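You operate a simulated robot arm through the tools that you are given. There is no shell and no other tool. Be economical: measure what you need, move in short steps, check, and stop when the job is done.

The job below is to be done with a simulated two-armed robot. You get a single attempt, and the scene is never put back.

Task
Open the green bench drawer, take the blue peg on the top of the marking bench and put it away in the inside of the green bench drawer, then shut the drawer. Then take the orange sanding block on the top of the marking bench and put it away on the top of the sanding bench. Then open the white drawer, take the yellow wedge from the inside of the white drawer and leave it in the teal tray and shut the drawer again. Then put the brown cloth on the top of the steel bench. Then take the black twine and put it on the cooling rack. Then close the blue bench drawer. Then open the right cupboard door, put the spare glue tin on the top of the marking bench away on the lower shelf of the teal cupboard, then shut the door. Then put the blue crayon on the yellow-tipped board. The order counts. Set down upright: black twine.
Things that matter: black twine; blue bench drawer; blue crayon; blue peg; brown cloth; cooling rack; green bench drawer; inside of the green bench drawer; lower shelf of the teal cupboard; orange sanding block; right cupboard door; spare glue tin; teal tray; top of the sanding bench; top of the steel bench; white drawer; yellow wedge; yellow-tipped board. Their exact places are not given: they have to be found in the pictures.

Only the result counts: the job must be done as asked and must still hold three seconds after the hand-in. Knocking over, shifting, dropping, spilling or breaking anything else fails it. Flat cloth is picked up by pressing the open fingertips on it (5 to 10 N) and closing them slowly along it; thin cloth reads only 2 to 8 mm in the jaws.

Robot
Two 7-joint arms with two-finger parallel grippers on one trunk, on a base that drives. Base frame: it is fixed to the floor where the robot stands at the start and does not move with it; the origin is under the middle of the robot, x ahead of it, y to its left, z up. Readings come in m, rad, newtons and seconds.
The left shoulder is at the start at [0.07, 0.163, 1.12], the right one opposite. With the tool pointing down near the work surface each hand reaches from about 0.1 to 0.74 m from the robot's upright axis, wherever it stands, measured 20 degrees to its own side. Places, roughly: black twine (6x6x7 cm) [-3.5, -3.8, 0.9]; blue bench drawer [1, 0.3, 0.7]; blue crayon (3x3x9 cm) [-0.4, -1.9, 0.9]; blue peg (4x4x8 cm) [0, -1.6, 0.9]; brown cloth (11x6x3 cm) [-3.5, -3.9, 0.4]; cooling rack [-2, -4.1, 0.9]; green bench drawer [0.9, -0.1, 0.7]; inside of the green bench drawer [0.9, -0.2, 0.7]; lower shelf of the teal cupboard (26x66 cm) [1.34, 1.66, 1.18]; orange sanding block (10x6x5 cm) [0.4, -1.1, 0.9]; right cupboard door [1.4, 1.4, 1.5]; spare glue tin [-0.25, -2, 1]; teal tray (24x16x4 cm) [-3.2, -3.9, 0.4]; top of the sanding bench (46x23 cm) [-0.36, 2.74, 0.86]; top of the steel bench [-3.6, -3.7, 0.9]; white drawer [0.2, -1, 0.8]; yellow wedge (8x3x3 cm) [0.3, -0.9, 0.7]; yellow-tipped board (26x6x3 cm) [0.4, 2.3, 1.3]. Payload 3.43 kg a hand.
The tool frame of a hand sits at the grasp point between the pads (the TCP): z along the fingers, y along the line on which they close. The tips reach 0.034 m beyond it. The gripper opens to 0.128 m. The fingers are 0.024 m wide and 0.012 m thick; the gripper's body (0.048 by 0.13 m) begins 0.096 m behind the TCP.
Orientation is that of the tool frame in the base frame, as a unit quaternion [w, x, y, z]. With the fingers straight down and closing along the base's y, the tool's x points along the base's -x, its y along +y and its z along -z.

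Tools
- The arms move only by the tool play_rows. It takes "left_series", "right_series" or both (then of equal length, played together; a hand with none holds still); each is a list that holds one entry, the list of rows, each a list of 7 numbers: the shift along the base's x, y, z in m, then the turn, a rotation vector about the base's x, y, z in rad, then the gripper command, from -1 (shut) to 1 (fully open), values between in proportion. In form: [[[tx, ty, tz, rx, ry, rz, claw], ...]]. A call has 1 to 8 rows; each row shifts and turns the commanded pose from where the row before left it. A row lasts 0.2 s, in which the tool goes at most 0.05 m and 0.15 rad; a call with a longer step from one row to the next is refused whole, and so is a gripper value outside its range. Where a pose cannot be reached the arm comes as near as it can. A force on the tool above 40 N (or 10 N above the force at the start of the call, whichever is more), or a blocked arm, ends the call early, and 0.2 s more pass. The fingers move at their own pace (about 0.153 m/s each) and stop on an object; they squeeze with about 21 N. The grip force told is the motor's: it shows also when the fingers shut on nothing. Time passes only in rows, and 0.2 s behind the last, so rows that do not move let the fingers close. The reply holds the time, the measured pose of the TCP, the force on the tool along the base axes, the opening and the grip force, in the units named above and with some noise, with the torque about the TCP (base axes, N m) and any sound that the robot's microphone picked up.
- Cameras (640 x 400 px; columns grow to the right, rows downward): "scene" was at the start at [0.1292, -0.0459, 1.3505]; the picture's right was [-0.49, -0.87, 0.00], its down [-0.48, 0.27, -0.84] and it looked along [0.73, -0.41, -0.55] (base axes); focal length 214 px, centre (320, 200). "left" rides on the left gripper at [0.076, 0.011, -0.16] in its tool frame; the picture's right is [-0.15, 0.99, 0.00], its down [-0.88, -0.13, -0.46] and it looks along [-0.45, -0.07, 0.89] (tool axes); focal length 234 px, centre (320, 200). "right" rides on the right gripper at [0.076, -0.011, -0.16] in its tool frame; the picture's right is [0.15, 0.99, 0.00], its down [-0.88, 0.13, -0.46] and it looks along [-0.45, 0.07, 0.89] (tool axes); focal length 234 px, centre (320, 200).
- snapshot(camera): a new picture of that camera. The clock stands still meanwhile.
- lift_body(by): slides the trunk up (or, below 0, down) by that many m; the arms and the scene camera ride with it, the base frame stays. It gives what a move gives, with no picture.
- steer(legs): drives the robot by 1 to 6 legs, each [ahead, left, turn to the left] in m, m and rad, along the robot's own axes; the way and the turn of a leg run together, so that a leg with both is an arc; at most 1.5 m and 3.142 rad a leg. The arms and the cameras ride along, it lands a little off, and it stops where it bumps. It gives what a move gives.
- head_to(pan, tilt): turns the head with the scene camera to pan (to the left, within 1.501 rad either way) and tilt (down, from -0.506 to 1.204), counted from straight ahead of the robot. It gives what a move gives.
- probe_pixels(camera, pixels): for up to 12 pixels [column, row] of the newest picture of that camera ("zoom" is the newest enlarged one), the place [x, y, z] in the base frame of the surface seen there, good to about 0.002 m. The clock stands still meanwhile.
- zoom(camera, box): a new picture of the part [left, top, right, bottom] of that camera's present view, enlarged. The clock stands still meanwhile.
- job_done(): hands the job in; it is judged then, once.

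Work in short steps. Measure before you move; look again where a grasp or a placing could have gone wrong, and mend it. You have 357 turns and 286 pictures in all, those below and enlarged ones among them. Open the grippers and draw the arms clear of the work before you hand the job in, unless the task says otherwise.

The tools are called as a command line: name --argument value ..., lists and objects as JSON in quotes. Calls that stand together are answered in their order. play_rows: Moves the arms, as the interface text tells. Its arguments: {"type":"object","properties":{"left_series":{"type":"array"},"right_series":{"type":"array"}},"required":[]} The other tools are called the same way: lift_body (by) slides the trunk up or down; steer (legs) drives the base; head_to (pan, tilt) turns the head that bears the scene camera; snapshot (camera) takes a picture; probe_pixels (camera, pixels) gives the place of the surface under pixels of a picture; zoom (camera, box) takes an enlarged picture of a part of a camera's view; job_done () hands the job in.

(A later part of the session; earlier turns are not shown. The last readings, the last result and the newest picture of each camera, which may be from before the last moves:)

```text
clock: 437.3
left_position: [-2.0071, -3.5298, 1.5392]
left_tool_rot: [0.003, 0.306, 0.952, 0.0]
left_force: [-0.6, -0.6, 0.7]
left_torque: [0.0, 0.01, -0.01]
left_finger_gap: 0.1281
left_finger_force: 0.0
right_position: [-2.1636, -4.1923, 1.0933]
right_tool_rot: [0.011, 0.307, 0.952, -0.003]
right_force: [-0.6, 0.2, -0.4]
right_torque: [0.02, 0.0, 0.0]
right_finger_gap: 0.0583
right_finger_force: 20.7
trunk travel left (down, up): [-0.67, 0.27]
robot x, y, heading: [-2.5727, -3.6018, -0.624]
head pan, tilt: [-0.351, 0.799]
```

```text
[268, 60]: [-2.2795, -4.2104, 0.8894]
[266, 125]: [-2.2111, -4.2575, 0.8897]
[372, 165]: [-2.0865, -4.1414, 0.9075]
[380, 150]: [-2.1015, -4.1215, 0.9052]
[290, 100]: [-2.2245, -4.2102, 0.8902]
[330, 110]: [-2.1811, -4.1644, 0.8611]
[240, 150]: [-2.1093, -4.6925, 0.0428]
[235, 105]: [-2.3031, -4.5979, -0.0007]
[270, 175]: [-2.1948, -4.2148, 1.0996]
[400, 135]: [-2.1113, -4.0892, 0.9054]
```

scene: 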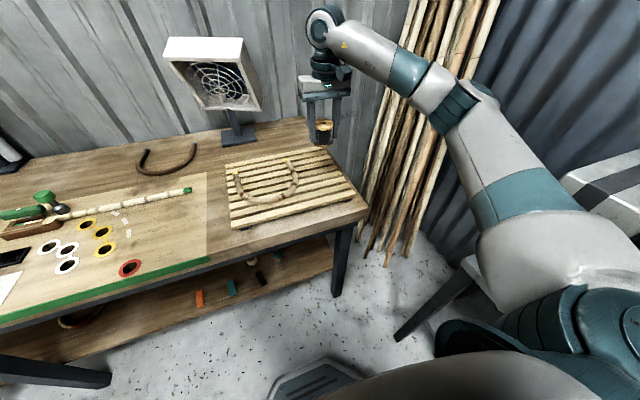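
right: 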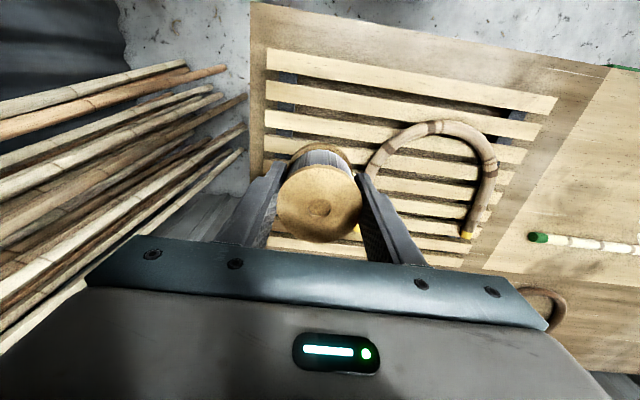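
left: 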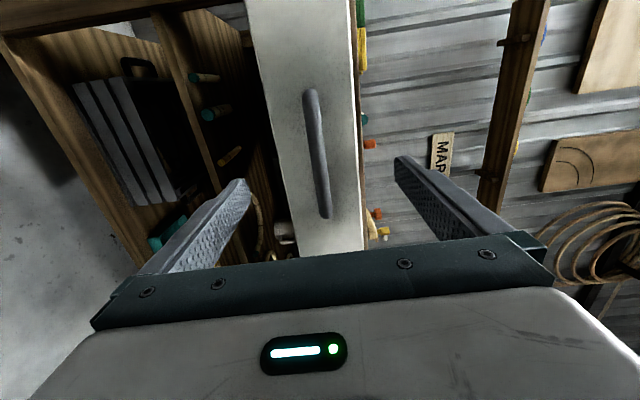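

Position l=-4.668, u=0.681 is on the rack (end at -4.75). I lower to near contact.

play_rows --right_series '[[[0, 0, -0.04, 0, 0, 0, -1], [0, 0, -0.04, 0, 0, 0, -1], [0, 0, -0.04, 0, 0, 0, -1], [0, 0, -0.028, 0, 0, 0, -1], [0, 0, -0.006, 0, 0, 0, -1], [0, 0, -0.003, 0, 0, 0, -1], [0, 0, 0, 0, 0, 0, -1]]]'

snapshot --camera "right"

```text
clock: 438.9
left_position: [-2.0092, -3.5278, 1.5395]
left_tool_rot: [0.003, 0.305, 0.952, 0.001]
left_force: [-0.6, 0.1, -0.1]
left_torque: [0.02, -0.02, 0.0]
left_finger_gap: 0.1279
left_finger_force: 0.0
right_position: [-2.1614, -4.191, 0.9379]
right_tool_rot: [0.012, 0.308, 0.951, -0.003]
right_force: [-0.4, -0.5, -1.1]
right_torque: [-0.01, 0.04, 0.01]
right_finger_gap: 0.058
right_finger_force: 21.0
trunk travel left (down, up): [-0.67, 0.27]
robot x, y, heading: [-2.5716, -3.6019, -0.622]
head pan, tilt: [-0.351, 0.799]
```

```text
115 pictures are left
```

right: 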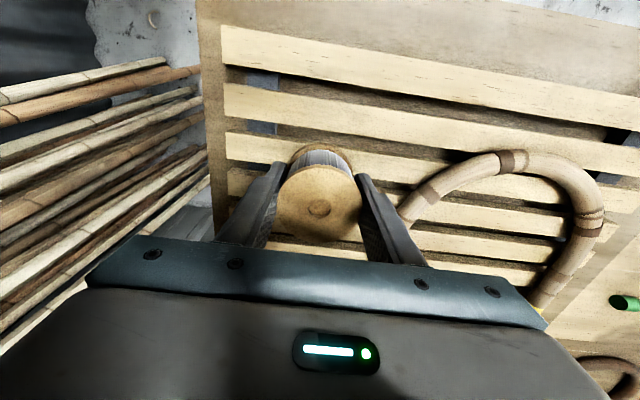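

play_rows --right_series '[[[0, 0, -0.002, 0, 0, 0, -1], [0, 0, -0.002, 0, 0, 0, -1], [0, 0, -0.001, 0, 0, 0, -1]]]'

```text
clock: 439.7
left_position: [-2.0073, -3.528, 1.5394]
left_tool_rot: [0.003, 0.305, 0.952, 0.0]
left_force: [-0.2, -0.3, 0.0]
left_torque: [0.03, 0.03, 0.02]
left_finger_gap: 0.128
left_finger_force: 0.1
right_position: [-2.1612, -4.1914, 0.9342]
right_tool_rot: [0.012, 0.308, 0.951, -0.002]
right_force: [-0.4, -0.3, 2.4]
right_torque: [-0.06, 0.08, 0.04]
right_finger_gap: 0.0579
right_finger_force: 21.1
trunk travel left (down, up): [-0.67, 0.27]
robot x, y, heading: [-2.5742, -3.6016, -0.622]
head pan, tilt: [-0.351, 0.799]
```

Contact (2.4 N). I press 1 mm more and open gently, then rise.

play_rows --right_series '[[[0, 0, -0.001, 0, 0, 0, -1], [0, 0, 0, 0, 0, 0, 0], [0, 0, 0, 0, 0, 0, 0.2], [0, 0, 0, 0, 0, 0, 0.2], [0, 0, 0.03, 0, 0, 0, 0.2], [0, 0, 0.04, 0, 0, 0, 0.2], [0, 0, 0.05, 0, 0, 0, 0.2], [0, 0, 0.05, 0, 0, 0, 0.2]]]'

snapshot --camera "right"

zoom --camera "scene" --box '[220, 100, 400, 230]'

```text
clock: 441.5
left_position: [-2.0078, -3.5253, 1.5392]
left_tool_rot: [0.002, 0.304, 0.953, 0.0]
left_force: [0.4, 0.7, 0.2]
left_torque: [-0.05, 0.0, 0.01]
left_finger_gap: 0.128
left_finger_force: 0.1
right_position: [-2.162, -4.1871, 1.1018]
right_tool_rot: [0.012, 0.307, 0.952, -0.004]
right_force: [-0.6, 0.0, 0.7]
right_torque: [-0.02, -0.02, 0.02]
right_finger_gap: 0.0767
right_finger_force: 0.2
trunk travel left (down, up): [-0.67, 0.27]
robot x, y, heading: [-2.5727, -3.5986, -0.624]
head pan, tilt: [-0.351, 0.799]
```

```text
114 pictures are left
```

right: 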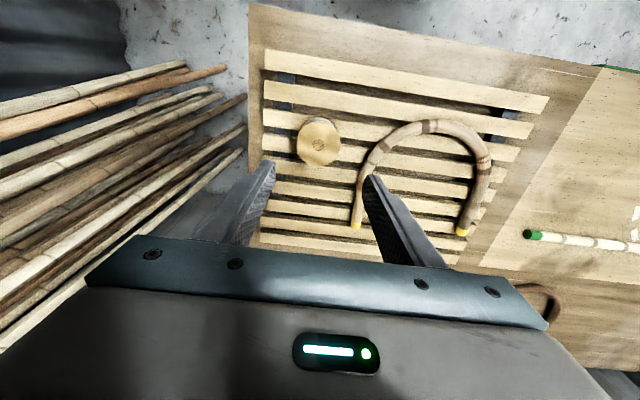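

```text
3.08 times, centred on (310, 165) of scene
```

zoom: 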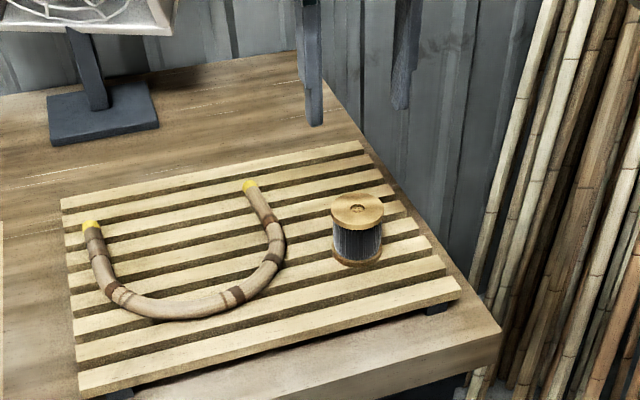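

The spool stands upright on the rack. Next, the blue drawer: I retract the hand and drive left along the benches.

play_rows --right_series '[[[-0.035, 0.035, 0.01, 0, 0, 0, 0], [-0.035, 0.035, 0.01, 0, 0, 0, -1], [-0.035, 0.035, 0.01, 0, 0, 0, -1], [-0.035, 0.035, 0.01, 0, 0, 0, -1], [-0.035, 0.035, 0, 0, 0, 0, -1], [-0.035, 0.03, 0, 0, 0, 0, -1]]]'

steer --legs '[[0, 1.45, 0], [0, 1.45, 0]]'

```text
refused: row 1 steps farther than a row can; nothing moved
```

```text
clock: 455.6
left_position: [-0.231, -1.2714, 1.5399]
left_tool_rot: [0.003, 0.343, 0.939, 0.0]
left_force: [-0.4, -0.1, -0.4]
left_torque: [-0.01, 0.0, -0.02]
left_finger_gap: 0.1278
left_finger_force: 0.1
right_position: [-0.4369, -1.9168, 1.1024]
right_tool_rot: [0.012, 0.345, 0.938, -0.004]
right_force: [0.9, 0.2, 0.4]
right_torque: [0.03, -0.04, 0.0]
right_finger_gap: 0.0767
right_finger_force: 0.1
trunk travel left (down, up): [-0.67, 0.27]
robot x, y, heading: [-0.8018, -1.299, -0.697]
head pan, tilt: [-0.351, 0.799]
```

The arm step was refused but the drive went on with the hand extended; readings show no contact. I look right to verify that nothing on the bending bench was touched.

head_to --pan -1.1 --tilt 0.6

snapshot --camera "scene"

```text
clock: 456.7
left_position: [-0.2317, -1.2705, 1.5392]
left_tool_rot: [0.003, 0.342, 0.94, 0.001]
left_force: [-0.6, 0.0, -0.3]
left_torque: [0.0, 0.03, 0.01]
left_finger_gap: 0.128
left_finger_force: 0.0
right_position: [-0.4388, -1.9172, 1.1009]
right_tool_rot: [0.011, 0.345, 0.938, -0.004]
right_force: [0.4, -0.5, 0.0]
right_torque: [0.0, -0.02, 0.02]
right_finger_gap: 0.0767
right_finger_force: 0.0
trunk travel left (down, up): [-0.67, 0.27]
robot x, y, heading: [-0.8027, -1.2943, -0.7]
head pan, tilt: [-1.1, 0.6]
```

```text
112 pictures are left
```

scene: 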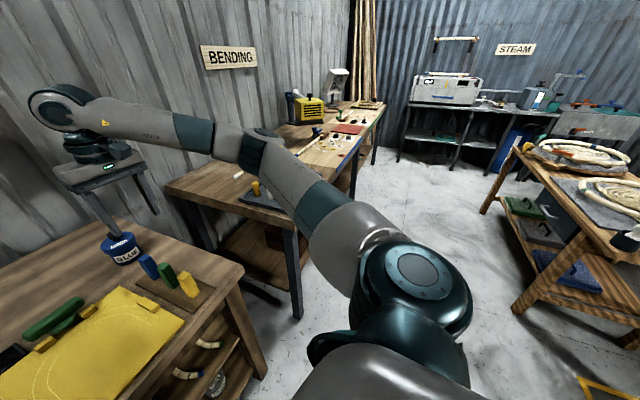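

All stands as before. I retract the right hand in legal steps, correct the heading and continue left to the blue drawer.

play_rows --right_series '[[[-0.0344, 0.029, 0.01, 0, 0, 0, 0], [-0.0344, 0.029, 0.01, 0, 0, 0, -1], [-0.0344, 0.029, 0.01, 0, 0, 0, -1], [-0.0344, 0.029, 0, 0, 0, 0, -1], [-0.0344, 0.029, 0, 0, 0, 0, -1], [-0.0344, 0.029, 0, 0, 0, 0, -1]]]'

steer --legs '[[0, 0, 0.078], [-0.05, 1.3, 0], [0, 1.3, 0]]'

head_to --pan -0.1 --tilt 0.75

snapshot --camera "scene"

```text
clock: 458.1
left_position: [-0.2319, -1.2697, 1.5405]
left_tool_rot: [0.003, 0.343, 0.939, 0.001]
left_force: [-0.8, -0.6, 0.7]
left_torque: [0.01, 0.01, 0.02]
left_finger_gap: 0.1279
left_finger_force: 0.0
right_position: [-0.6476, -1.7401, 1.1319]
right_tool_rot: [0.012, 0.346, 0.938, -0.003]
right_force: [-1.1, 0.5, -1.1]
right_torque: [-0.03, 0.01, 0.0]
right_finger_gap: 0.0
right_finger_force: 21.4
trunk travel left (down, up): [-0.67, 0.27]
robot x, y, heading: [-0.799, -1.2974, -0.708]
head pan, tilt: [-1.1, 0.6]
```

```text
clock: 471.1
left_position: [1.2006, 0.9269, 1.5393]
left_tool_rot: [0.002, 0.295, 0.955, 0.002]
left_force: [-0.6, -0.1, 0.7]
left_torque: [-0.05, 0.0, -0.01]
left_finger_gap: 0.1282
left_finger_force: 0.0
right_position: [0.8333, 0.4165, 1.1327]
right_tool_rot: [0.012, 0.299, 0.954, -0.003]
right_force: [-0.2, 0.2, 0.4]
right_torque: [-0.03, -0.01, -0.02]
right_finger_gap: 0.0002
right_finger_force: 21.3
trunk travel left (down, up): [-0.67, 0.27]
robot x, y, heading: [0.636, 0.841, -0.606]
head pan, tilt: [-1.1, 0.6]
```

```text
clock: 472.4
left_position: [1.2006, 0.9284, 1.54]
left_tool_rot: [0.003, 0.295, 0.955, 0.001]
left_force: [-0.3, 0.2, 0.5]
left_torque: [-0.02, -0.02, 0.02]
left_finger_gap: 0.1279
left_finger_force: 0.1
right_position: [0.8334, 0.4184, 1.132]
right_tool_rot: [0.013, 0.299, 0.954, -0.003]
right_force: [0.0, -1.0, -0.2]
right_torque: [-0.03, 0.0, 0.01]
right_finger_gap: 0.0002
right_finger_force: 20.8
trunk travel left (down, up): [-0.67, 0.27]
robot x, y, heading: [0.6379, 0.8437, -0.606]
head pan, tilt: [-0.099, 0.75]
```

```text
111 pictures are left
```

scene: 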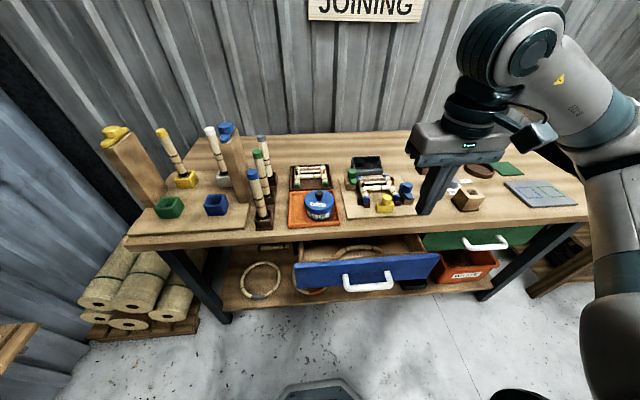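

I probe the blue drawer's handle and front.

probe_pixels --camera "scene" --pixels '[[368, 289], [346, 285], [391, 282], [345, 275], [392, 271], [320, 275], [425, 262], [330, 262]]'

zoom --camera "scene" --box '[280, 220, 450, 310]'

```text
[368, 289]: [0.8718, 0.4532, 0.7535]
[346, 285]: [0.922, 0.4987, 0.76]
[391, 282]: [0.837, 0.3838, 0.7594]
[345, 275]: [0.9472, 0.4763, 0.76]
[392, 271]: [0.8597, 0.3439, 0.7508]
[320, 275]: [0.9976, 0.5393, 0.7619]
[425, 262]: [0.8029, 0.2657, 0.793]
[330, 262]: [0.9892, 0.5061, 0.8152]
```

```text
3.76 times, centred on (365, 265) of scene
```

zoom: 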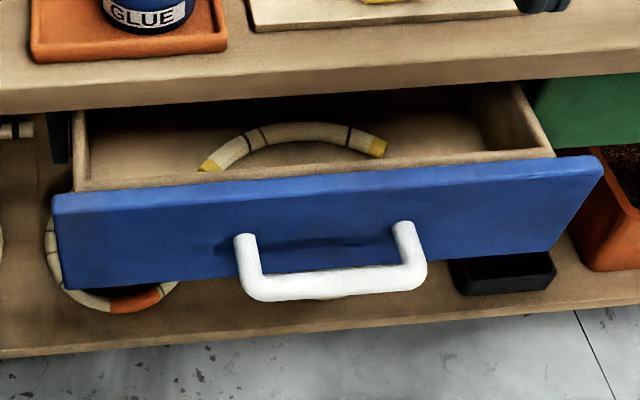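

Bar front at u≈0.445, l≈0.872, z≈0.755. I position the closed hand in front of it and descend.

play_rows --right_series '[[[-0.0062, 0.0333, 0, 0, 0, 0, -1], [-0.0062, 0.0333, 0, 0, 0, 0, -1], [0, 0, -0.048, 0, 0, 0, -1], [0, 0, -0.048, 0, 0, 0, -1], [0, 0, -0.048, 0, 0, 0, -1], [0, 0, -0.048, 0, 0, 0, -1], [0, 0, -0.048, 0, 0, 0, -1]]]'

snapshot --camera "right"

snapshot --camera "scene"

```text
clock: 474.0
left_position: [1.2, 0.9271, 1.5406]
left_tool_rot: [0.003, 0.296, 0.955, 0.001]
left_force: [-0.3, 0.7, -0.5]
left_torque: [0.0, 0.0, 0.03]
left_finger_gap: 0.128
left_finger_force: 0.1
right_position: [0.8459, 0.4745, 0.8985]
right_tool_rot: [0.013, 0.298, 0.955, -0.003]
right_force: [-0.8, -0.8, 0.3]
right_torque: [-0.02, 0.01, -0.04]
right_finger_gap: 0.0
right_finger_force: 20.7
right hand out of reach, approached as far as the arm can: row 4, 5, 6
trunk travel left (down, up): [-0.67, 0.27]
robot x, y, heading: [0.6411, 0.8461, -0.608]
head pan, tilt: [-0.099, 0.75]
```

```text
109 pictures are left
```

right: 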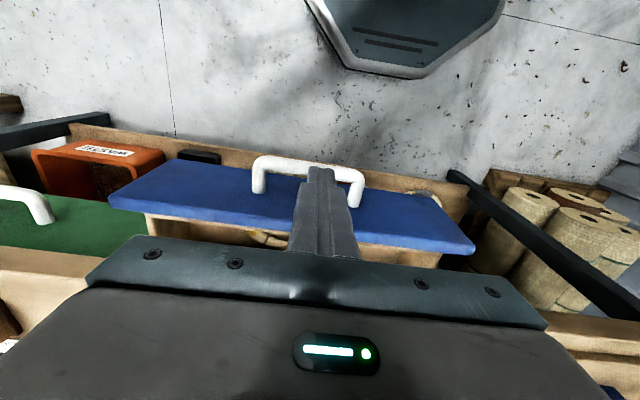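

```text
108 pictures are left
```

scene: 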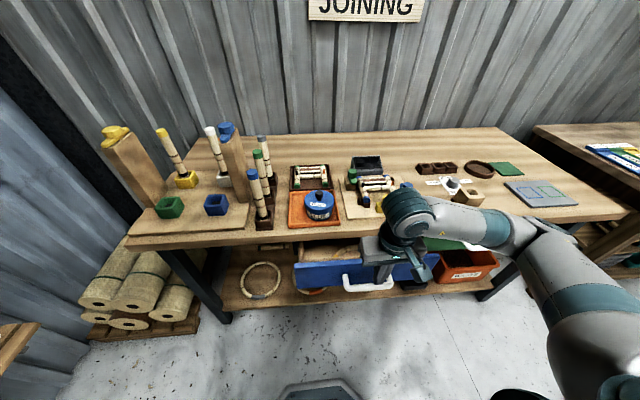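

The arm is near its inner limit, so I back the base 0.12 and then descend with the hand farther ahead.

steer --legs '[[-0.12, 0, 0]]'

play_rows --right_series '[[[0.0366, -0.0262, 0, 0, 0, 0, -1], [0.0366, -0.0262, 0, 0, 0, 0, -1], [0, 0, -0.04, 0, 0, 0, -1], [0, 0, -0.04, 0, 0, 0, -1], [0, 0, -0.04, 0, 0, 0, -1], [0, 0, -0.03, 0, 0, 0, -1]]]'

snapshot --camera "right"

```text
clock: 475.2
left_position: [1.1033, 0.9958, 1.5392]
left_tool_rot: [0.002, 0.296, 0.955, 0.001]
left_force: [0.2, 0.6, 2.0]
left_torque: [0.02, -0.02, 0.01]
left_finger_gap: 0.1279
left_finger_force: 0.1
right_position: [0.7509, 0.542, 0.8984]
right_tool_rot: [0.012, 0.296, 0.955, -0.002]
right_force: [0.0, -0.5, -0.9]
right_torque: [0.02, 0.03, -0.02]
right_finger_gap: 0.0002
right_finger_force: 20.7
trunk travel left (down, up): [-0.67, 0.27]
robot x, y, heading: [0.5401, 0.9104, -0.602]
head pan, tilt: [-0.099, 0.75]
```

```text
clock: 476.6
left_position: [1.1033, 0.9963, 1.539]
left_tool_rot: [0.004, 0.295, 0.955, 0.0]
left_force: [-0.2, 0.2, -1.2]
left_torque: [0.02, 0.05, 0.01]
left_finger_gap: 0.1279
left_finger_force: 0.0
right_position: [0.8234, 0.4886, 0.7481]
right_tool_rot: [0.012, 0.297, 0.955, -0.003]
right_force: [0.1, 0.2, 0.0]
right_torque: [0.02, 0.0, 0.05]
right_finger_gap: 0.0
right_finger_force: 21.2
trunk travel left (down, up): [-0.67, 0.27]
robot x, y, heading: [0.5368, 0.9112, -0.605]
head pan, tilt: [-0.099, 0.75]
```

```text
107 pictures are left
```

right: 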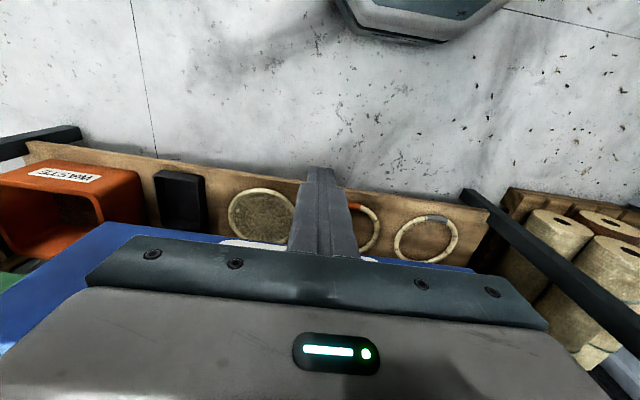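

In position (u=0.385, l=0.876). I push inward gently.

play_rows --right_series '[[[0.0163, -0.0116, 0, 0, 0, 0, -1], [0.0163, -0.0116, 0, 0, 0, 0, -1], [0.0163, -0.0116, 0, 0, 0, 0, -1], [0.0163, -0.0116, 0, 0, 0, 0, -1], [0.0163, -0.0116, 0, 0, 0, 0, -1], [0.0163, -0.0116, 0, 0, 0, 0, -1], [0.0122, -0.0087, 0, 0, 0, 0, -1]]]'

play_rows --right_series '[[[0.0065, -0.0046, 0, 0, 0, 0, -1], [0.0049, -0.0035, 0, 0, 0, 0, -1], [0.0041, -0.0029, 0, 0, 0, 0, -1], [0.0033, -0.0023, 0, 0, 0, 0, -1], [0, 0, 0, 0, 0, 0, -1]]]'

snapshot --camera "scene"

```text
clock: 478.2
left_position: [1.1032, 0.9949, 1.5404]
left_tool_rot: [0.003, 0.296, 0.955, 0.001]
left_force: [0.5, 0.9, 0.1]
left_torque: [0.02, 0.0, -0.02]
left_finger_gap: 0.128
left_finger_force: 0.1
right_position: [0.9346, 0.4114, 0.7482]
right_tool_rot: [0.011, 0.297, 0.955, -0.003]
right_force: [0.6, -0.9, -0.1]
right_torque: [-0.03, -0.02, 0.04]
right_finger_gap: 0.0
right_finger_force: 21.2
trunk travel left (down, up): [-0.67, 0.27]
robot x, y, heading: [0.5401, 0.9111, -0.603]
head pan, tilt: [-0.099, 0.75]
```

```text
clock: 479.4
left_position: [1.1002, 0.9977, 1.5388]
left_tool_rot: [0.004, 0.296, 0.955, 0.0]
left_force: [0.3, -0.3, 0.5]
left_torque: [-0.04, -0.01, -0.01]
left_finger_gap: 0.1282
left_finger_force: 0.1
right_position: [0.9491, 0.4004, 0.7491]
right_tool_rot: [0.01, 0.298, 0.955, -0.003]
right_force: [-21.4, 13.9, 0.7]
right_torque: [0.09, -0.08, -0.04]
right_finger_gap: 0.0002
right_finger_force: 20.6
trunk travel left (down, up): [-0.67, 0.27]
robot x, y, heading: [0.5424, 0.9105, -0.604]
head pan, tilt: [-0.099, 0.75]
```

```text
106 pictures are left
```

scene: 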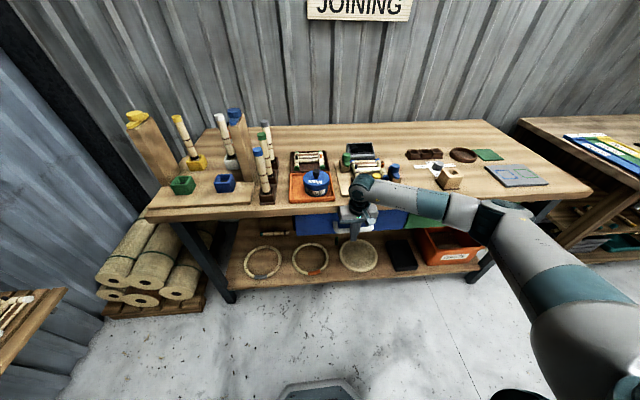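

It reached the stop (25 N at u≈0.539). I retract and verify the drawer front.

play_rows --right_series '[[[-0.0325, 0.0233, 0, 0, 0, 0, -1], [-0.0325, 0.0233, 0, 0, 0, 0, -1], [-0.0325, 0.0233, 0, 0, 0, 0, -1], [0, 0, 0.05, 0, 0, 0, -1], [0, 0, 0.05, 0, 0, 0, -1], [0, 0, 0.05, 0, 0, 0, -1], [0, 0, 0.05, 0, 0, 0, 0], [0, 0, 0.05, 0, 0, 0, 1]]]'

snapshot --camera "scene"

probe_pixels --camera "scene" --pixels '[[310, 225], [400, 222], [330, 225], [420, 222]]'

```text
clock: 481.2
left_position: [1.103, 0.9967, 1.5395]
left_tool_rot: [0.003, 0.296, 0.955, 0.002]
left_force: [0.7, 0.2, 1.3]
left_torque: [-0.01, 0.01, 0.0]
left_finger_gap: 0.1278
left_finger_force: 0.2
right_position: [0.8546, 0.4681, 0.9986]
right_tool_rot: [0.01, 0.297, 0.955, -0.003]
right_force: [0.6, -0.5, -0.6]
right_torque: [0.0, 0.01, 0.02]
right_finger_gap: 0.1279
right_finger_force: 0.0
trunk travel left (down, up): [-0.67, 0.27]
robot x, y, heading: [0.539, 0.9126, -0.602]
head pan, tilt: [-0.099, 0.75]
```

```text
105 pictures are left
```

scene: 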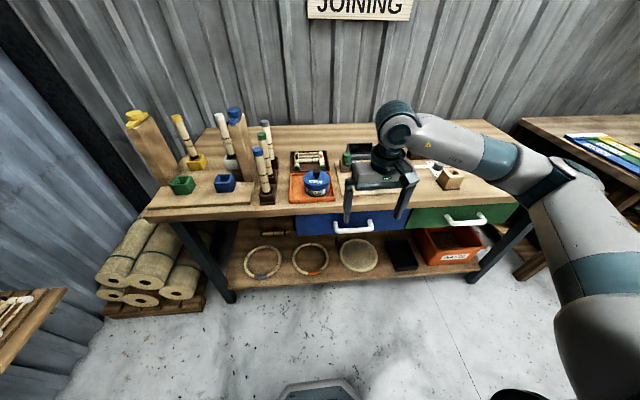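

```text
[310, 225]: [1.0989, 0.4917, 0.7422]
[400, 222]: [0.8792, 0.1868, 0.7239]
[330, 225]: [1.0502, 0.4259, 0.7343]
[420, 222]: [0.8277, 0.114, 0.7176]
```

Both bench drawers are shut (u≈0.607). Now I turn left to face the teal cupboard.

steer --legs '[[-0.1, 0, 0], [0, 0, 1.553]]'

head_to --pan -0.2 --tilt 0.2

snapshot --camera "scene"

```text
clock: 486.2
left_position: [0.3721, 1.5302, 1.5393]
left_tool_rot: [0.002, -0.467, 0.884, 0.003]
left_force: [0.1, 0.0, 0.6]
left_torque: [0.01, 0.0, 0.01]
left_finger_gap: 0.128
left_finger_force: 0.1
right_position: [0.9009, 1.2819, 0.9983]
right_tool_rot: [0.011, -0.465, 0.885, 0.006]
right_force: [-0.1, -0.3, 0.4]
right_torque: [0.02, -0.03, 0.02]
right_finger_gap: 0.1281
right_finger_force: 0.1
trunk travel left (down, up): [-0.67, 0.27]
robot x, y, heading: [0.459, 0.9667, 0.972]
head pan, tilt: [-0.099, 0.75]
```

```text
clock: 487.2
left_position: [0.3722, 1.5306, 1.5402]
left_tool_rot: [0.001, -0.467, 0.884, 0.003]
left_force: [-0.5, 0.0, -0.4]
left_torque: [0.02, -0.04, 0.03]
left_finger_gap: 0.128
left_finger_force: 0.1
right_position: [0.9003, 1.2823, 0.9978]
right_tool_rot: [0.011, -0.466, 0.885, 0.007]
right_force: [0.4, -0.4, -0.2]
right_torque: [-0.02, -0.02, -0.05]
right_finger_gap: 0.1279
right_finger_force: 0.1
trunk travel left (down, up): [-0.67, 0.27]
robot x, y, heading: [0.4587, 0.9673, 0.966]
head pan, tilt: [-0.201, 0.201]
```

```text
104 pictures are left
```

scene: 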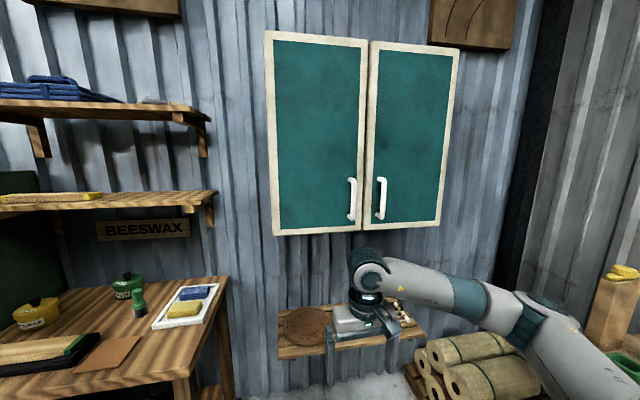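

I probe the right door's handle, edges and what lies below.

probe_pixels --camera "scene" --pixels '[[381, 183], [381, 200], [381, 213], [372, 200], [440, 210], [455, 60], [372, 60], [410, 220], [365, 225], [272, 230], [45, 198], [85, 196]]'

zoom --camera "scene" --box '[330, 150, 470, 250]'

```text
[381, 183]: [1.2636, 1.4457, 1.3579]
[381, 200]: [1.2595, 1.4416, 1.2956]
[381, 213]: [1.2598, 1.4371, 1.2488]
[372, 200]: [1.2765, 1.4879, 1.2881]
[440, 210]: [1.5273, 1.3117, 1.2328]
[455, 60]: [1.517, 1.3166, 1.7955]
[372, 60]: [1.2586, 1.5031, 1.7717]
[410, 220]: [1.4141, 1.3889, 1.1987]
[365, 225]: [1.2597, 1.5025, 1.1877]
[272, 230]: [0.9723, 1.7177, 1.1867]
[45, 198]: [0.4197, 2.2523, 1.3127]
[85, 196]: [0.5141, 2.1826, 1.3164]
```

```text
4.00 times, centred on (400, 200) of scene
```

zoom: 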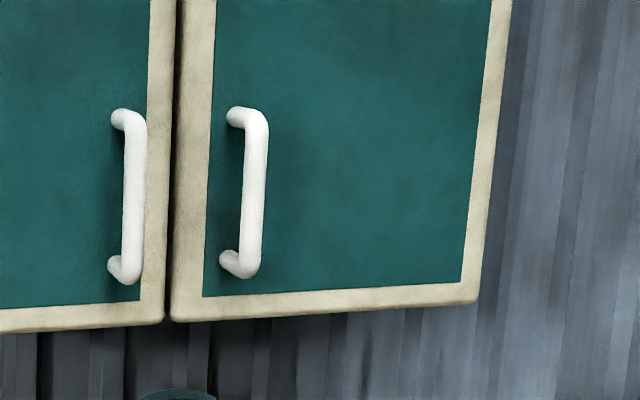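

The right door's bar is vertical at u≈0.185, l≈1.905, z 1.24–1.36; hinge at u≈0.485. I turn the right hand to horizontal with sideways closing and raise it to z≈1.30.

play_rows --right_series '[[[0.0081, 0.0114, 0.028, 0.1162, -0.083, 0, 1], [0.0081, 0.0114, 0.028, 0.1162, -0.083, 0, 1], [0.0081, 0.0114, 0.028, 0.1162, -0.083, 0, 1], [0.0081, 0.0114, 0.028, 0.1162, -0.083, 0, 1], [0.0081, 0.0114, 0.028, 0.1162, -0.083, 0, 1], [0.0081, 0.0114, 0.028, 0.1162, -0.083, 0, 1], [0.0081, 0.0114, 0.028, 0.1162, -0.083, 0, 1], [0.0081, 0.0114, 0.028, 0.1162, -0.083, 0, 1]]]'

play_rows --right_series '[[[0.0081, 0.0114, 0.028, 0.1162, -0.083, 0, 1], [0.0081, 0.0114, 0.028, 0.1162, -0.083, 0, 1], [0.0081, 0.0114, 0.02, 0.1162, -0.083, 0, 1]]]'

snapshot --camera "scene"

```text
clock: 489.0
left_position: [0.3717, 1.5294, 1.541]
left_tool_rot: [0.002, -0.467, 0.884, 0.003]
left_force: [0.3, -0.6, 0.0]
left_torque: [0.01, 0.02, -0.01]
left_finger_gap: 0.128
left_finger_force: 0.0
right_position: [0.9661, 1.3753, 1.2231]
right_tool_rot: [0.493, -0.388, 0.738, 0.249]
right_force: [0.2, 0.5, 0.5]
right_torque: [0.01, 0.03, -0.02]
right_finger_gap: 0.1281
right_finger_force: 0.0
trunk travel left (down, up): [-0.67, 0.27]
robot x, y, heading: [0.4586, 0.9679, 0.967]
head pan, tilt: [-0.201, 0.201]
```

```text
clock: 489.8
left_position: [0.3699, 1.5304, 1.5399]
left_tool_rot: [0.002, -0.467, 0.884, 0.003]
left_force: [-0.5, 0.4, -0.1]
left_torque: [0.0, 0.0, -0.02]
left_finger_gap: 0.1278
left_finger_force: 0.0
right_position: [0.9787, 1.4109, 1.3]
right_tool_rot: [0.632, -0.335, 0.619, 0.324]
right_force: [-0.4, 0.4, -1.0]
right_torque: [0.05, -0.03, -0.03]
right_finger_gap: 0.1283
right_finger_force: 0.0
right hand out of reach, approached as far as the arm can: row 3
trunk travel left (down, up): [-0.67, 0.27]
robot x, y, heading: [0.4599, 0.9692, 0.972]
head pan, tilt: [-0.201, 0.201]
```

```text
102 pictures are left
```

scene: 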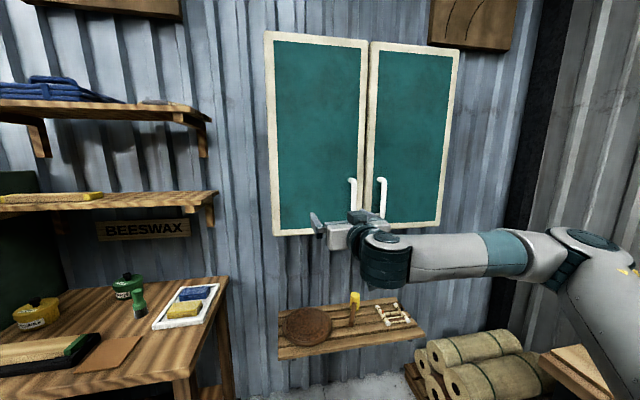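

The hand is horizontal at u≈-0.025, l≈1.717. I turn slightly, drive right 0.21, and check the view.

steer --legs '[[0, -0.212, -0.02]]'

snapshot --camera "right"

head_to --pan -0.6 --tilt 0.5

snapshot --camera "scene"

```text
clock: 491.4
left_position: [0.5576, 1.4101, 1.539]
left_tool_rot: [0.002, -0.458, 0.889, 0.002]
left_force: [0.7, 0.0, -0.1]
left_torque: [-0.04, 0.0, -0.02]
left_finger_gap: 0.1282
left_finger_force: 0.0
right_position: [1.1637, 1.2776, 1.2988]
right_tool_rot: [0.635, -0.329, 0.624, 0.316]
right_force: [-0.9, 0.1, 0.6]
right_torque: [0.05, -0.01, 0.01]
right_finger_gap: 0.1281
right_finger_force: 0.1
trunk travel left (down, up): [-0.67, 0.27]
robot x, y, heading: [0.6333, 0.8482, 0.944]
head pan, tilt: [-0.201, 0.201]
```

```text
101 pictures are left
```

right: 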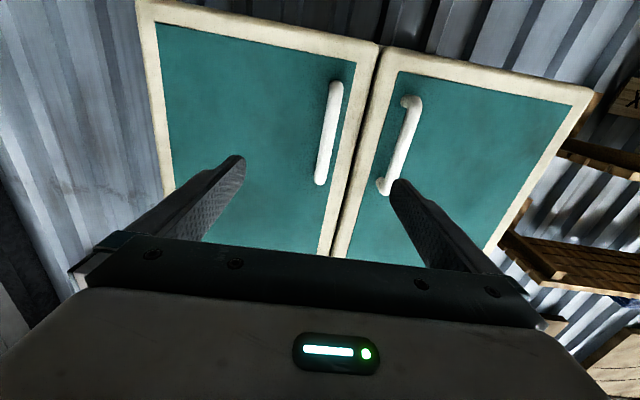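

```text
clock: 492.3
left_position: [0.56, 1.4086, 1.5395]
left_tool_rot: [0.001, -0.457, 0.889, 0.002]
left_force: [-0.6, 0.5, -0.7]
left_torque: [0.01, 0.01, 0.02]
left_finger_gap: 0.128
left_finger_force: 0.0
right_position: [1.1647, 1.277, 1.2974]
right_tool_rot: [0.635, -0.327, 0.625, 0.316]
right_force: [0.4, 0.0, 0.4]
right_torque: [-0.06, 0.0, -0.03]
right_finger_gap: 0.128
right_finger_force: 0.1
trunk travel left (down, up): [-0.67, 0.27]
robot x, y, heading: [0.6354, 0.843, 0.947]
head pan, tilt: [-0.6, 0.499]
```

```text
100 pictures are left
```

scene: 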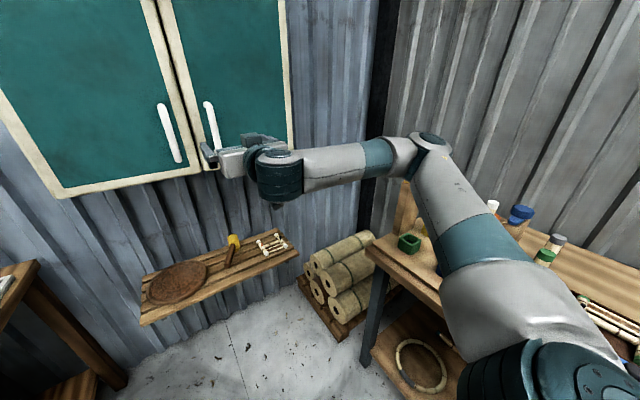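

I probe the elbow and nearby jigs for clearance, then plan the approach.

probe_pixels --camera "scene" --pixels '[[430, 145], [410, 150], [410, 185], [445, 180], [405, 215], [520, 215], [490, 205]]'

probe_pixels --camera "right" --pixels '[[334, 90], [328, 130], [321, 178], [338, 130], [318, 130]]'

```text
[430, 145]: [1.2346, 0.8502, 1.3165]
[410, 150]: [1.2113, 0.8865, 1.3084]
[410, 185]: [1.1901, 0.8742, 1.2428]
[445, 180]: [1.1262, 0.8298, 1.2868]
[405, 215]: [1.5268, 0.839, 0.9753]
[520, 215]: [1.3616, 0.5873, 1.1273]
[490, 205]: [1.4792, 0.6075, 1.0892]
```

```text
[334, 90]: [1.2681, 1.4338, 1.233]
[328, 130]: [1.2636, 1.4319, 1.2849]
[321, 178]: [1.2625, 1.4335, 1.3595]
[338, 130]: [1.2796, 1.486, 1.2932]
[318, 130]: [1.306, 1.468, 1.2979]
```

The bar is at u≈0.194, l≈1.900. I drive ahead 0.165 and left 1 cm.

steer --legs '[[0.165, 0.011, 0]]'

snapshot --camera "right"

```text
clock: 493.8
left_position: [0.6489, 1.5494, 1.5399]
left_tool_rot: [0.002, -0.455, 0.89, 0.003]
left_force: [-0.5, -0.8, -0.7]
left_torque: [0.05, -0.02, -0.03]
left_finger_gap: 0.1278
left_finger_force: 0.1
right_position: [1.2543, 1.4131, 1.3001]
right_tool_rot: [0.637, -0.326, 0.624, 0.314]
right_force: [0.8, 0.0, 0.1]
right_torque: [0.0, -0.01, 0.03]
right_finger_gap: 0.128
right_finger_force: 0.0
trunk travel left (down, up): [-0.67, 0.27]
robot x, y, heading: [0.7174, 0.987, 0.944]
head pan, tilt: [-0.6, 0.499]
```

```text
99 pictures are left
```

right: 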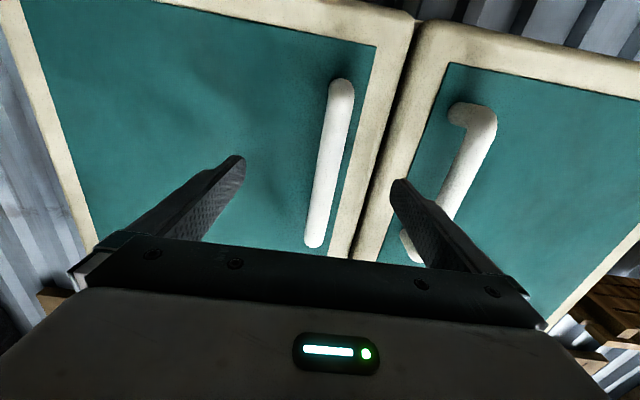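

I narrow the opening to 0.06 (the left handle is near), advance 2.2 cm and close on the bar.

play_rows --right_series '[[[0, 0, 0, 0, 0, 0, 0], [0, 0, 0, 0, 0, 0, -0.06], [0.0064, 0.009, 0, 0, 0, 0, -0.06], [0.0064, 0.009, 0, 0, 0, 0, -0.06], [0, 0, 0, 0, 0, 0, -1], [0, 0, 0, 0, 0, 0, -1], [0, 0, 0, 0, 0, 0, -1]]]'

snapshot --camera "right"

```text
clock: 495.4
left_position: [0.6454, 1.552, 1.5393]
left_tool_rot: [0.002, -0.457, 0.89, 0.002]
left_force: [0.2, 0.0, 0.5]
left_torque: [0.03, 0.0, -0.04]
left_finger_gap: 0.128
left_finger_force: 0.0
right_position: [1.2645, 1.4367, 1.2994]
right_tool_rot: [0.636, -0.328, 0.624, 0.314]
right_force: [-12.0, 5.1, -2.4]
right_torque: [0.79, 1.01, 0.21]
right_finger_gap: 0.0199
right_finger_force: 45.2
trunk travel left (down, up): [-0.67, 0.27]
robot x, y, heading: [0.7234, 0.9876, 0.944]
head pan, tilt: [-0.6, 0.499]
```

```text
98 pictures are left
```

right: 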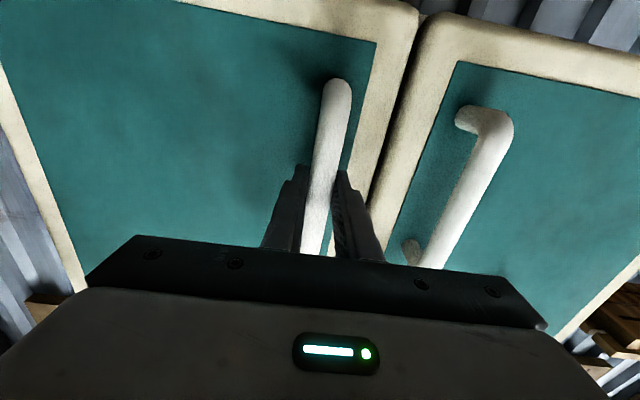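

Gripped (gap 0.020). I open the door along its arc by driving back and right in two legs.

steer --legs '[[-0.0965, -0.0345, 0], [-0.079, -0.0655, 0]]'

snapshot --camera "scene"

```text
clock: 497.6
left_position: [0.6314, 1.3535, 1.5391]
left_tool_rot: [0.0, -0.456, 0.89, 0.002]
left_force: [-0.2, 0.0, 0.1]
left_torque: [-0.01, -0.05, 0.03]
left_finger_gap: 0.128
left_finger_force: 0.0
right_position: [1.2539, 1.2338, 1.2971]
right_tool_rot: [0.638, -0.321, 0.627, 0.311]
right_force: [11.1, 3.4, -4.3]
right_torque: [1.29, 0.54, -0.4]
right_finger_gap: 0.0195
right_finger_force: 45.0
trunk travel left (down, up): [-0.67, 0.27]
robot x, y, heading: [0.7026, 0.7866, 0.945]
head pan, tilt: [-0.6, 0.499]
stopped in leg 2: the force on the tool passed its limit at 42 N (the readings are from after the stop); the commanded pose is now the measured one
```

```text
97 pictures are left
```

scene: 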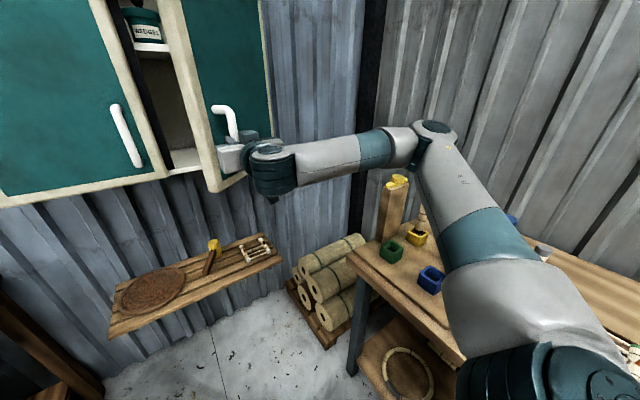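

The door is open about 40°. I release the bar and back straight off.

play_rows --right_series '[[[0, 0, 0, 0, 0, 0, -0.3], [0, 0, 0, 0, 0, 0, -0.2], [0, 0, 0, 0, 0, 0, -0.2]]]'

steer --legs '[[-0.12, 0.02, 0]]'

snapshot --camera "scene"

```text
clock: 498.4
left_position: [0.6272, 1.3503, 1.5402]
left_tool_rot: [0.002, -0.456, 0.89, 0.002]
left_force: [0.3, 0.1, 0.5]
left_torque: [0.02, 0.0, 0.0]
left_finger_gap: 0.128
left_finger_force: 0.1
right_position: [1.25, 1.2344, 1.3013]
right_tool_rot: [0.638, -0.324, 0.625, 0.314]
right_force: [0.2, -0.1, 0.2]
right_torque: [-0.01, 0.0, -0.01]
right_finger_gap: 0.0513
right_finger_force: 0.1
trunk travel left (down, up): [-0.67, 0.27]
robot x, y, heading: [0.7011, 0.7892, 0.939]
head pan, tilt: [-0.6, 0.499]
```

```text
clock: 499.7
left_position: [0.5449, 1.2672, 1.539]
left_tool_rot: [0.001, -0.456, 0.89, 0.002]
left_force: [0.1, -0.1, -0.3]
left_torque: [0.01, 0.02, 0.0]
left_finger_gap: 0.1282
left_finger_force: 0.1
right_position: [1.1644, 1.1488, 1.3004]
right_tool_rot: [0.637, -0.323, 0.626, 0.313]
right_force: [-0.7, -0.4, -0.5]
right_torque: [0.01, 0.02, 0.01]
right_finger_gap: 0.0513
right_finger_force: 0.1
trunk travel left (down, up): [-0.67, 0.27]
robot x, y, heading: [0.6162, 0.6971, 0.941]
head pan, tilt: [-0.6, 0.499]
```

```text
96 pictures are left
```

scene: 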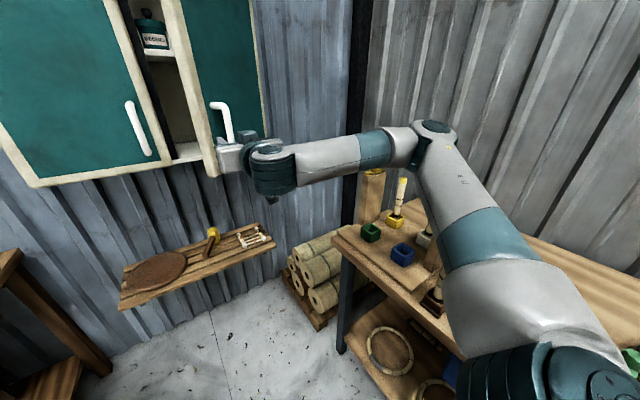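

Next I push it further from the inside: shift left, go in past the door edge, then sweep right with closed fingers. First I probe the door edge.

probe_pixels --camera "scene" --pixels '[[213, 170], [205, 130], [190, 60], [160, 165], [240, 100], [222, 150]]'

steer --legs '[[0, 0.14, 0.01]]'

play_rows --right_series '[[[0, 0, 0, 0, 0, 0, -1], [0, 0, 0, 0, 0, 0, -1]]]'

snapshot --camera "right"

```text
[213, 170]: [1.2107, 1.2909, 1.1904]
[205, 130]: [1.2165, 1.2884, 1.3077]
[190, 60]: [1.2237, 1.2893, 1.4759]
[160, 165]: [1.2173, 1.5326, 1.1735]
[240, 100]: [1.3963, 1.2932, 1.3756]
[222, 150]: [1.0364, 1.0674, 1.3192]
```

```text
clock: 501.0
left_position: [0.4247, 1.3469, 1.5399]
left_tool_rot: [0.001, -0.46, 0.888, 0.003]
left_force: [-0.1, -0.9, 0.0]
left_torque: [-0.01, 0.03, -0.03]
left_finger_gap: 0.1281
left_finger_force: 0.1
right_position: [1.047, 1.2351, 1.3003]
right_tool_rot: [0.636, -0.326, 0.624, 0.317]
right_force: [-0.8, 0.0, 0.1]
right_torque: [0.01, -0.01, 0.01]
right_finger_gap: 0.051
right_finger_force: 0.1
trunk travel left (down, up): [-0.67, 0.27]
robot x, y, heading: [0.4982, 0.7848, 0.957]
head pan, tilt: [-0.6, 0.499]
```

```text
clock: 501.6
left_position: [0.4235, 1.3494, 1.5399]
left_tool_rot: [0.001, -0.46, 0.888, 0.002]
left_force: [-0.5, -0.4, -0.6]
left_torque: [-0.02, -0.03, 0.01]
left_finger_gap: 0.1279
left_finger_force: 0.1
right_position: [1.0463, 1.2359, 1.2987]
right_tool_rot: [0.636, -0.326, 0.624, 0.316]
right_force: [-0.5, -0.4, -0.9]
right_torque: [0.04, 0.02, 0.01]
right_finger_gap: 0.0001
right_finger_force: 21.4
trunk travel left (down, up): [-0.67, 0.27]
robot x, y, heading: [0.5039, 0.7858, 0.953]
head pan, tilt: [-0.6, 0.499]
```

```text
95 pictures are left
```

right: 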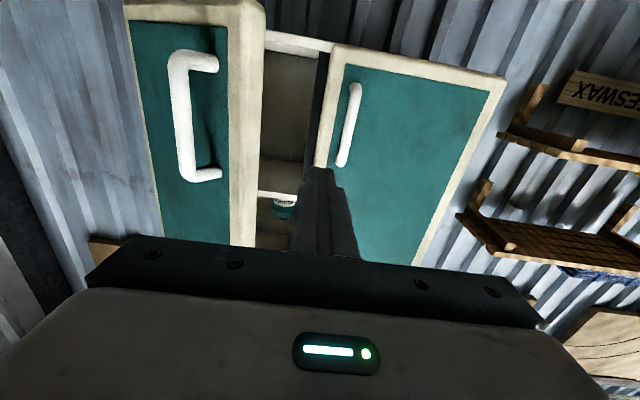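

The door edge is at u≈0.239, l≈1.756. I drive ahead 0.2 into the gap, then sweep right with the arm.

steer --legs '[[0.2, 0, 0]]'

play_rows --right_series '[[[0.0244, -0.0175, 0, 0, 0, 0, -1], [0.0244, -0.0175, 0, 0, 0, 0, -1], [0.0244, -0.0175, 0, 0, 0, 0, -1], [0.0244, -0.0175, 0, 0, 0, 0, -1], [0.0244, -0.0175, 0, 0, 0, 0, -1], [0.0244, -0.0175, 0, 0, 0, 0, -1], [0.0244, -0.0175, 0, 0, 0, 0, -1]]]'

snapshot --camera "scene"

```text
clock: 503.2
left_position: [0.5358, 1.508, 1.5397]
left_tool_rot: [0.001, -0.46, 0.888, 0.003]
left_force: [0.9, 0.0, -0.1]
left_torque: [0.03, -0.02, 0.03]
left_finger_gap: 0.128
left_finger_force: 0.1
right_position: [1.1586, 1.3981, 1.3019]
right_tool_rot: [0.636, -0.326, 0.623, 0.317]
right_force: [-0.7, -0.1, -0.6]
right_torque: [0.03, 0.02, -0.01]
right_finger_gap: 0.0001
right_finger_force: 20.8
trunk travel left (down, up): [-0.67, 0.27]
robot x, y, heading: [0.6117, 0.9485, 0.954]
head pan, tilt: [-0.6, 0.499]
```

```text
clock: 504.2
left_position: [0.5351, 1.5058, 1.5405]
left_tool_rot: [0.001, -0.46, 0.888, 0.004]
left_force: [1.1, -1.3, 0.4]
left_torque: [0.05, -0.01, 0.0]
left_finger_gap: 0.128
left_finger_force: 0.0
right_position: [1.2384, 1.3316, 1.3022]
right_tool_rot: [0.633, -0.331, 0.621, 0.323]
right_force: [-0.8, -0.3, 1.2]
right_torque: [-0.02, 0.05, -0.07]
right_finger_gap: 0.0
right_finger_force: 20.9
trunk travel left (down, up): [-0.67, 0.27]
robot x, y, heading: [0.6153, 0.9463, 0.953]
head pan, tilt: [-0.6, 0.499]
stopped in row 4 (right hand): the force on the tool passed its limit at 60 N (the readings are from after the stop); the commanded pose is now the measured one
```

```text
94 pictures are left
```

scene: 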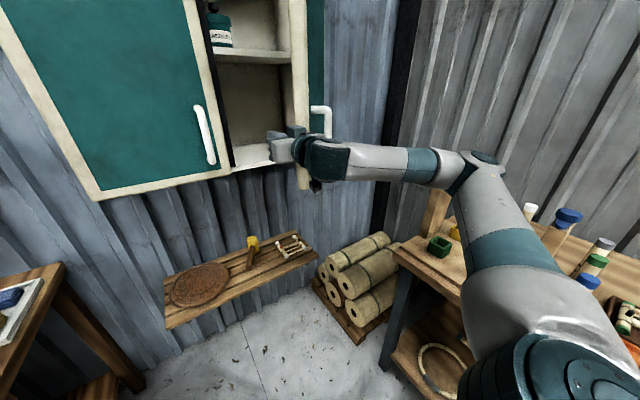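

The door has swung further; the impact was a bit hard. I continue more slowly.

play_rows --right_series '[[[0.0098, -0.007, 0, 0, 0, 0, -1], [0.0098, -0.007, 0, 0, 0, 0, -1], [0.0098, -0.007, 0, 0, 0, 0, -1], [0.0098, -0.007, 0, 0, 0, 0, -1], [0.0098, -0.007, 0, 0, 0, 0, -1], [0.0098, -0.007, 0, 0, 0, 0, -1], [0.0098, -0.007, 0, 0, 0, 0, -1], [0.0098, -0.007, 0, 0, 0, 0, -1]]]'

snapshot --camera "scene"

```text
clock: 504.7
left_position: [0.5306, 1.5063, 1.5402]
left_tool_rot: [0.002, -0.46, 0.888, 0.003]
left_force: [0.4, -0.5, -0.8]
left_torque: [0.01, 0.08, -0.03]
left_finger_gap: 0.128
left_finger_force: 0.0
right_position: [1.2403, 1.3285, 1.3009]
right_tool_rot: [0.63, -0.34, 0.617, 0.328]
right_force: [-32.8, -10.0, 3.7]
right_torque: [-0.42, 0.69, -2.7]
right_finger_gap: 0.0002
right_finger_force: 20.7
trunk travel left (down, up): [-0.67, 0.27]
robot x, y, heading: [0.6139, 0.9477, 0.954]
head pan, tilt: [-0.6, 0.499]
stopped in row 2 (right hand): the force on the tool passed its limit at 50 N (the readings are from after the stop); the commanded pose is now the measured one
```

```text
93 pictures are left
```

scene: 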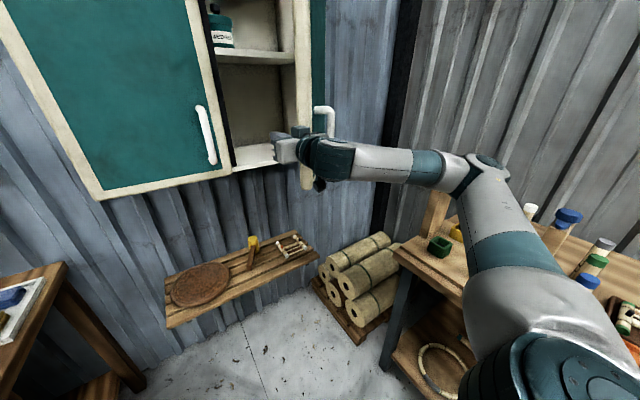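

I probe the door's present angle.

probe_pixels --camera "scene" --pixels '[[305, 180], [300, 90], [293, 20], [320, 60], [318, 30], [330, 120], [270, 150], [240, 155], [250, 45]]'

snapshot --camera "right"

```text
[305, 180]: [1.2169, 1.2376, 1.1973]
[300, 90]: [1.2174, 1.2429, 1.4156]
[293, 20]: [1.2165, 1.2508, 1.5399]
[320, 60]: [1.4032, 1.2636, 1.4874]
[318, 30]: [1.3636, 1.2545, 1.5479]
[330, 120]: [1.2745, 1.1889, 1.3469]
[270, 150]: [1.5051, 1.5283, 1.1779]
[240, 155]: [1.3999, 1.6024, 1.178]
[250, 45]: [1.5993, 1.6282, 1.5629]
```

```text
92 pictures are left
```

right: 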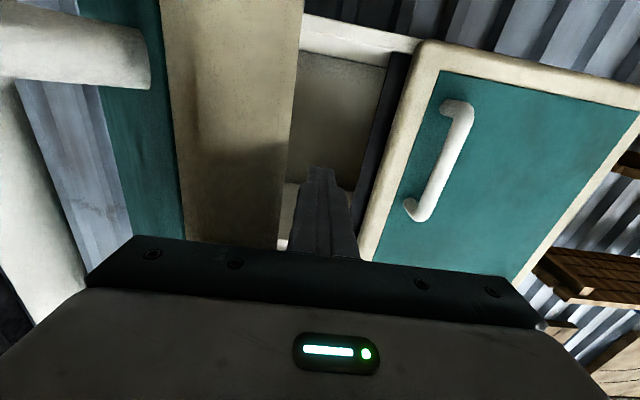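

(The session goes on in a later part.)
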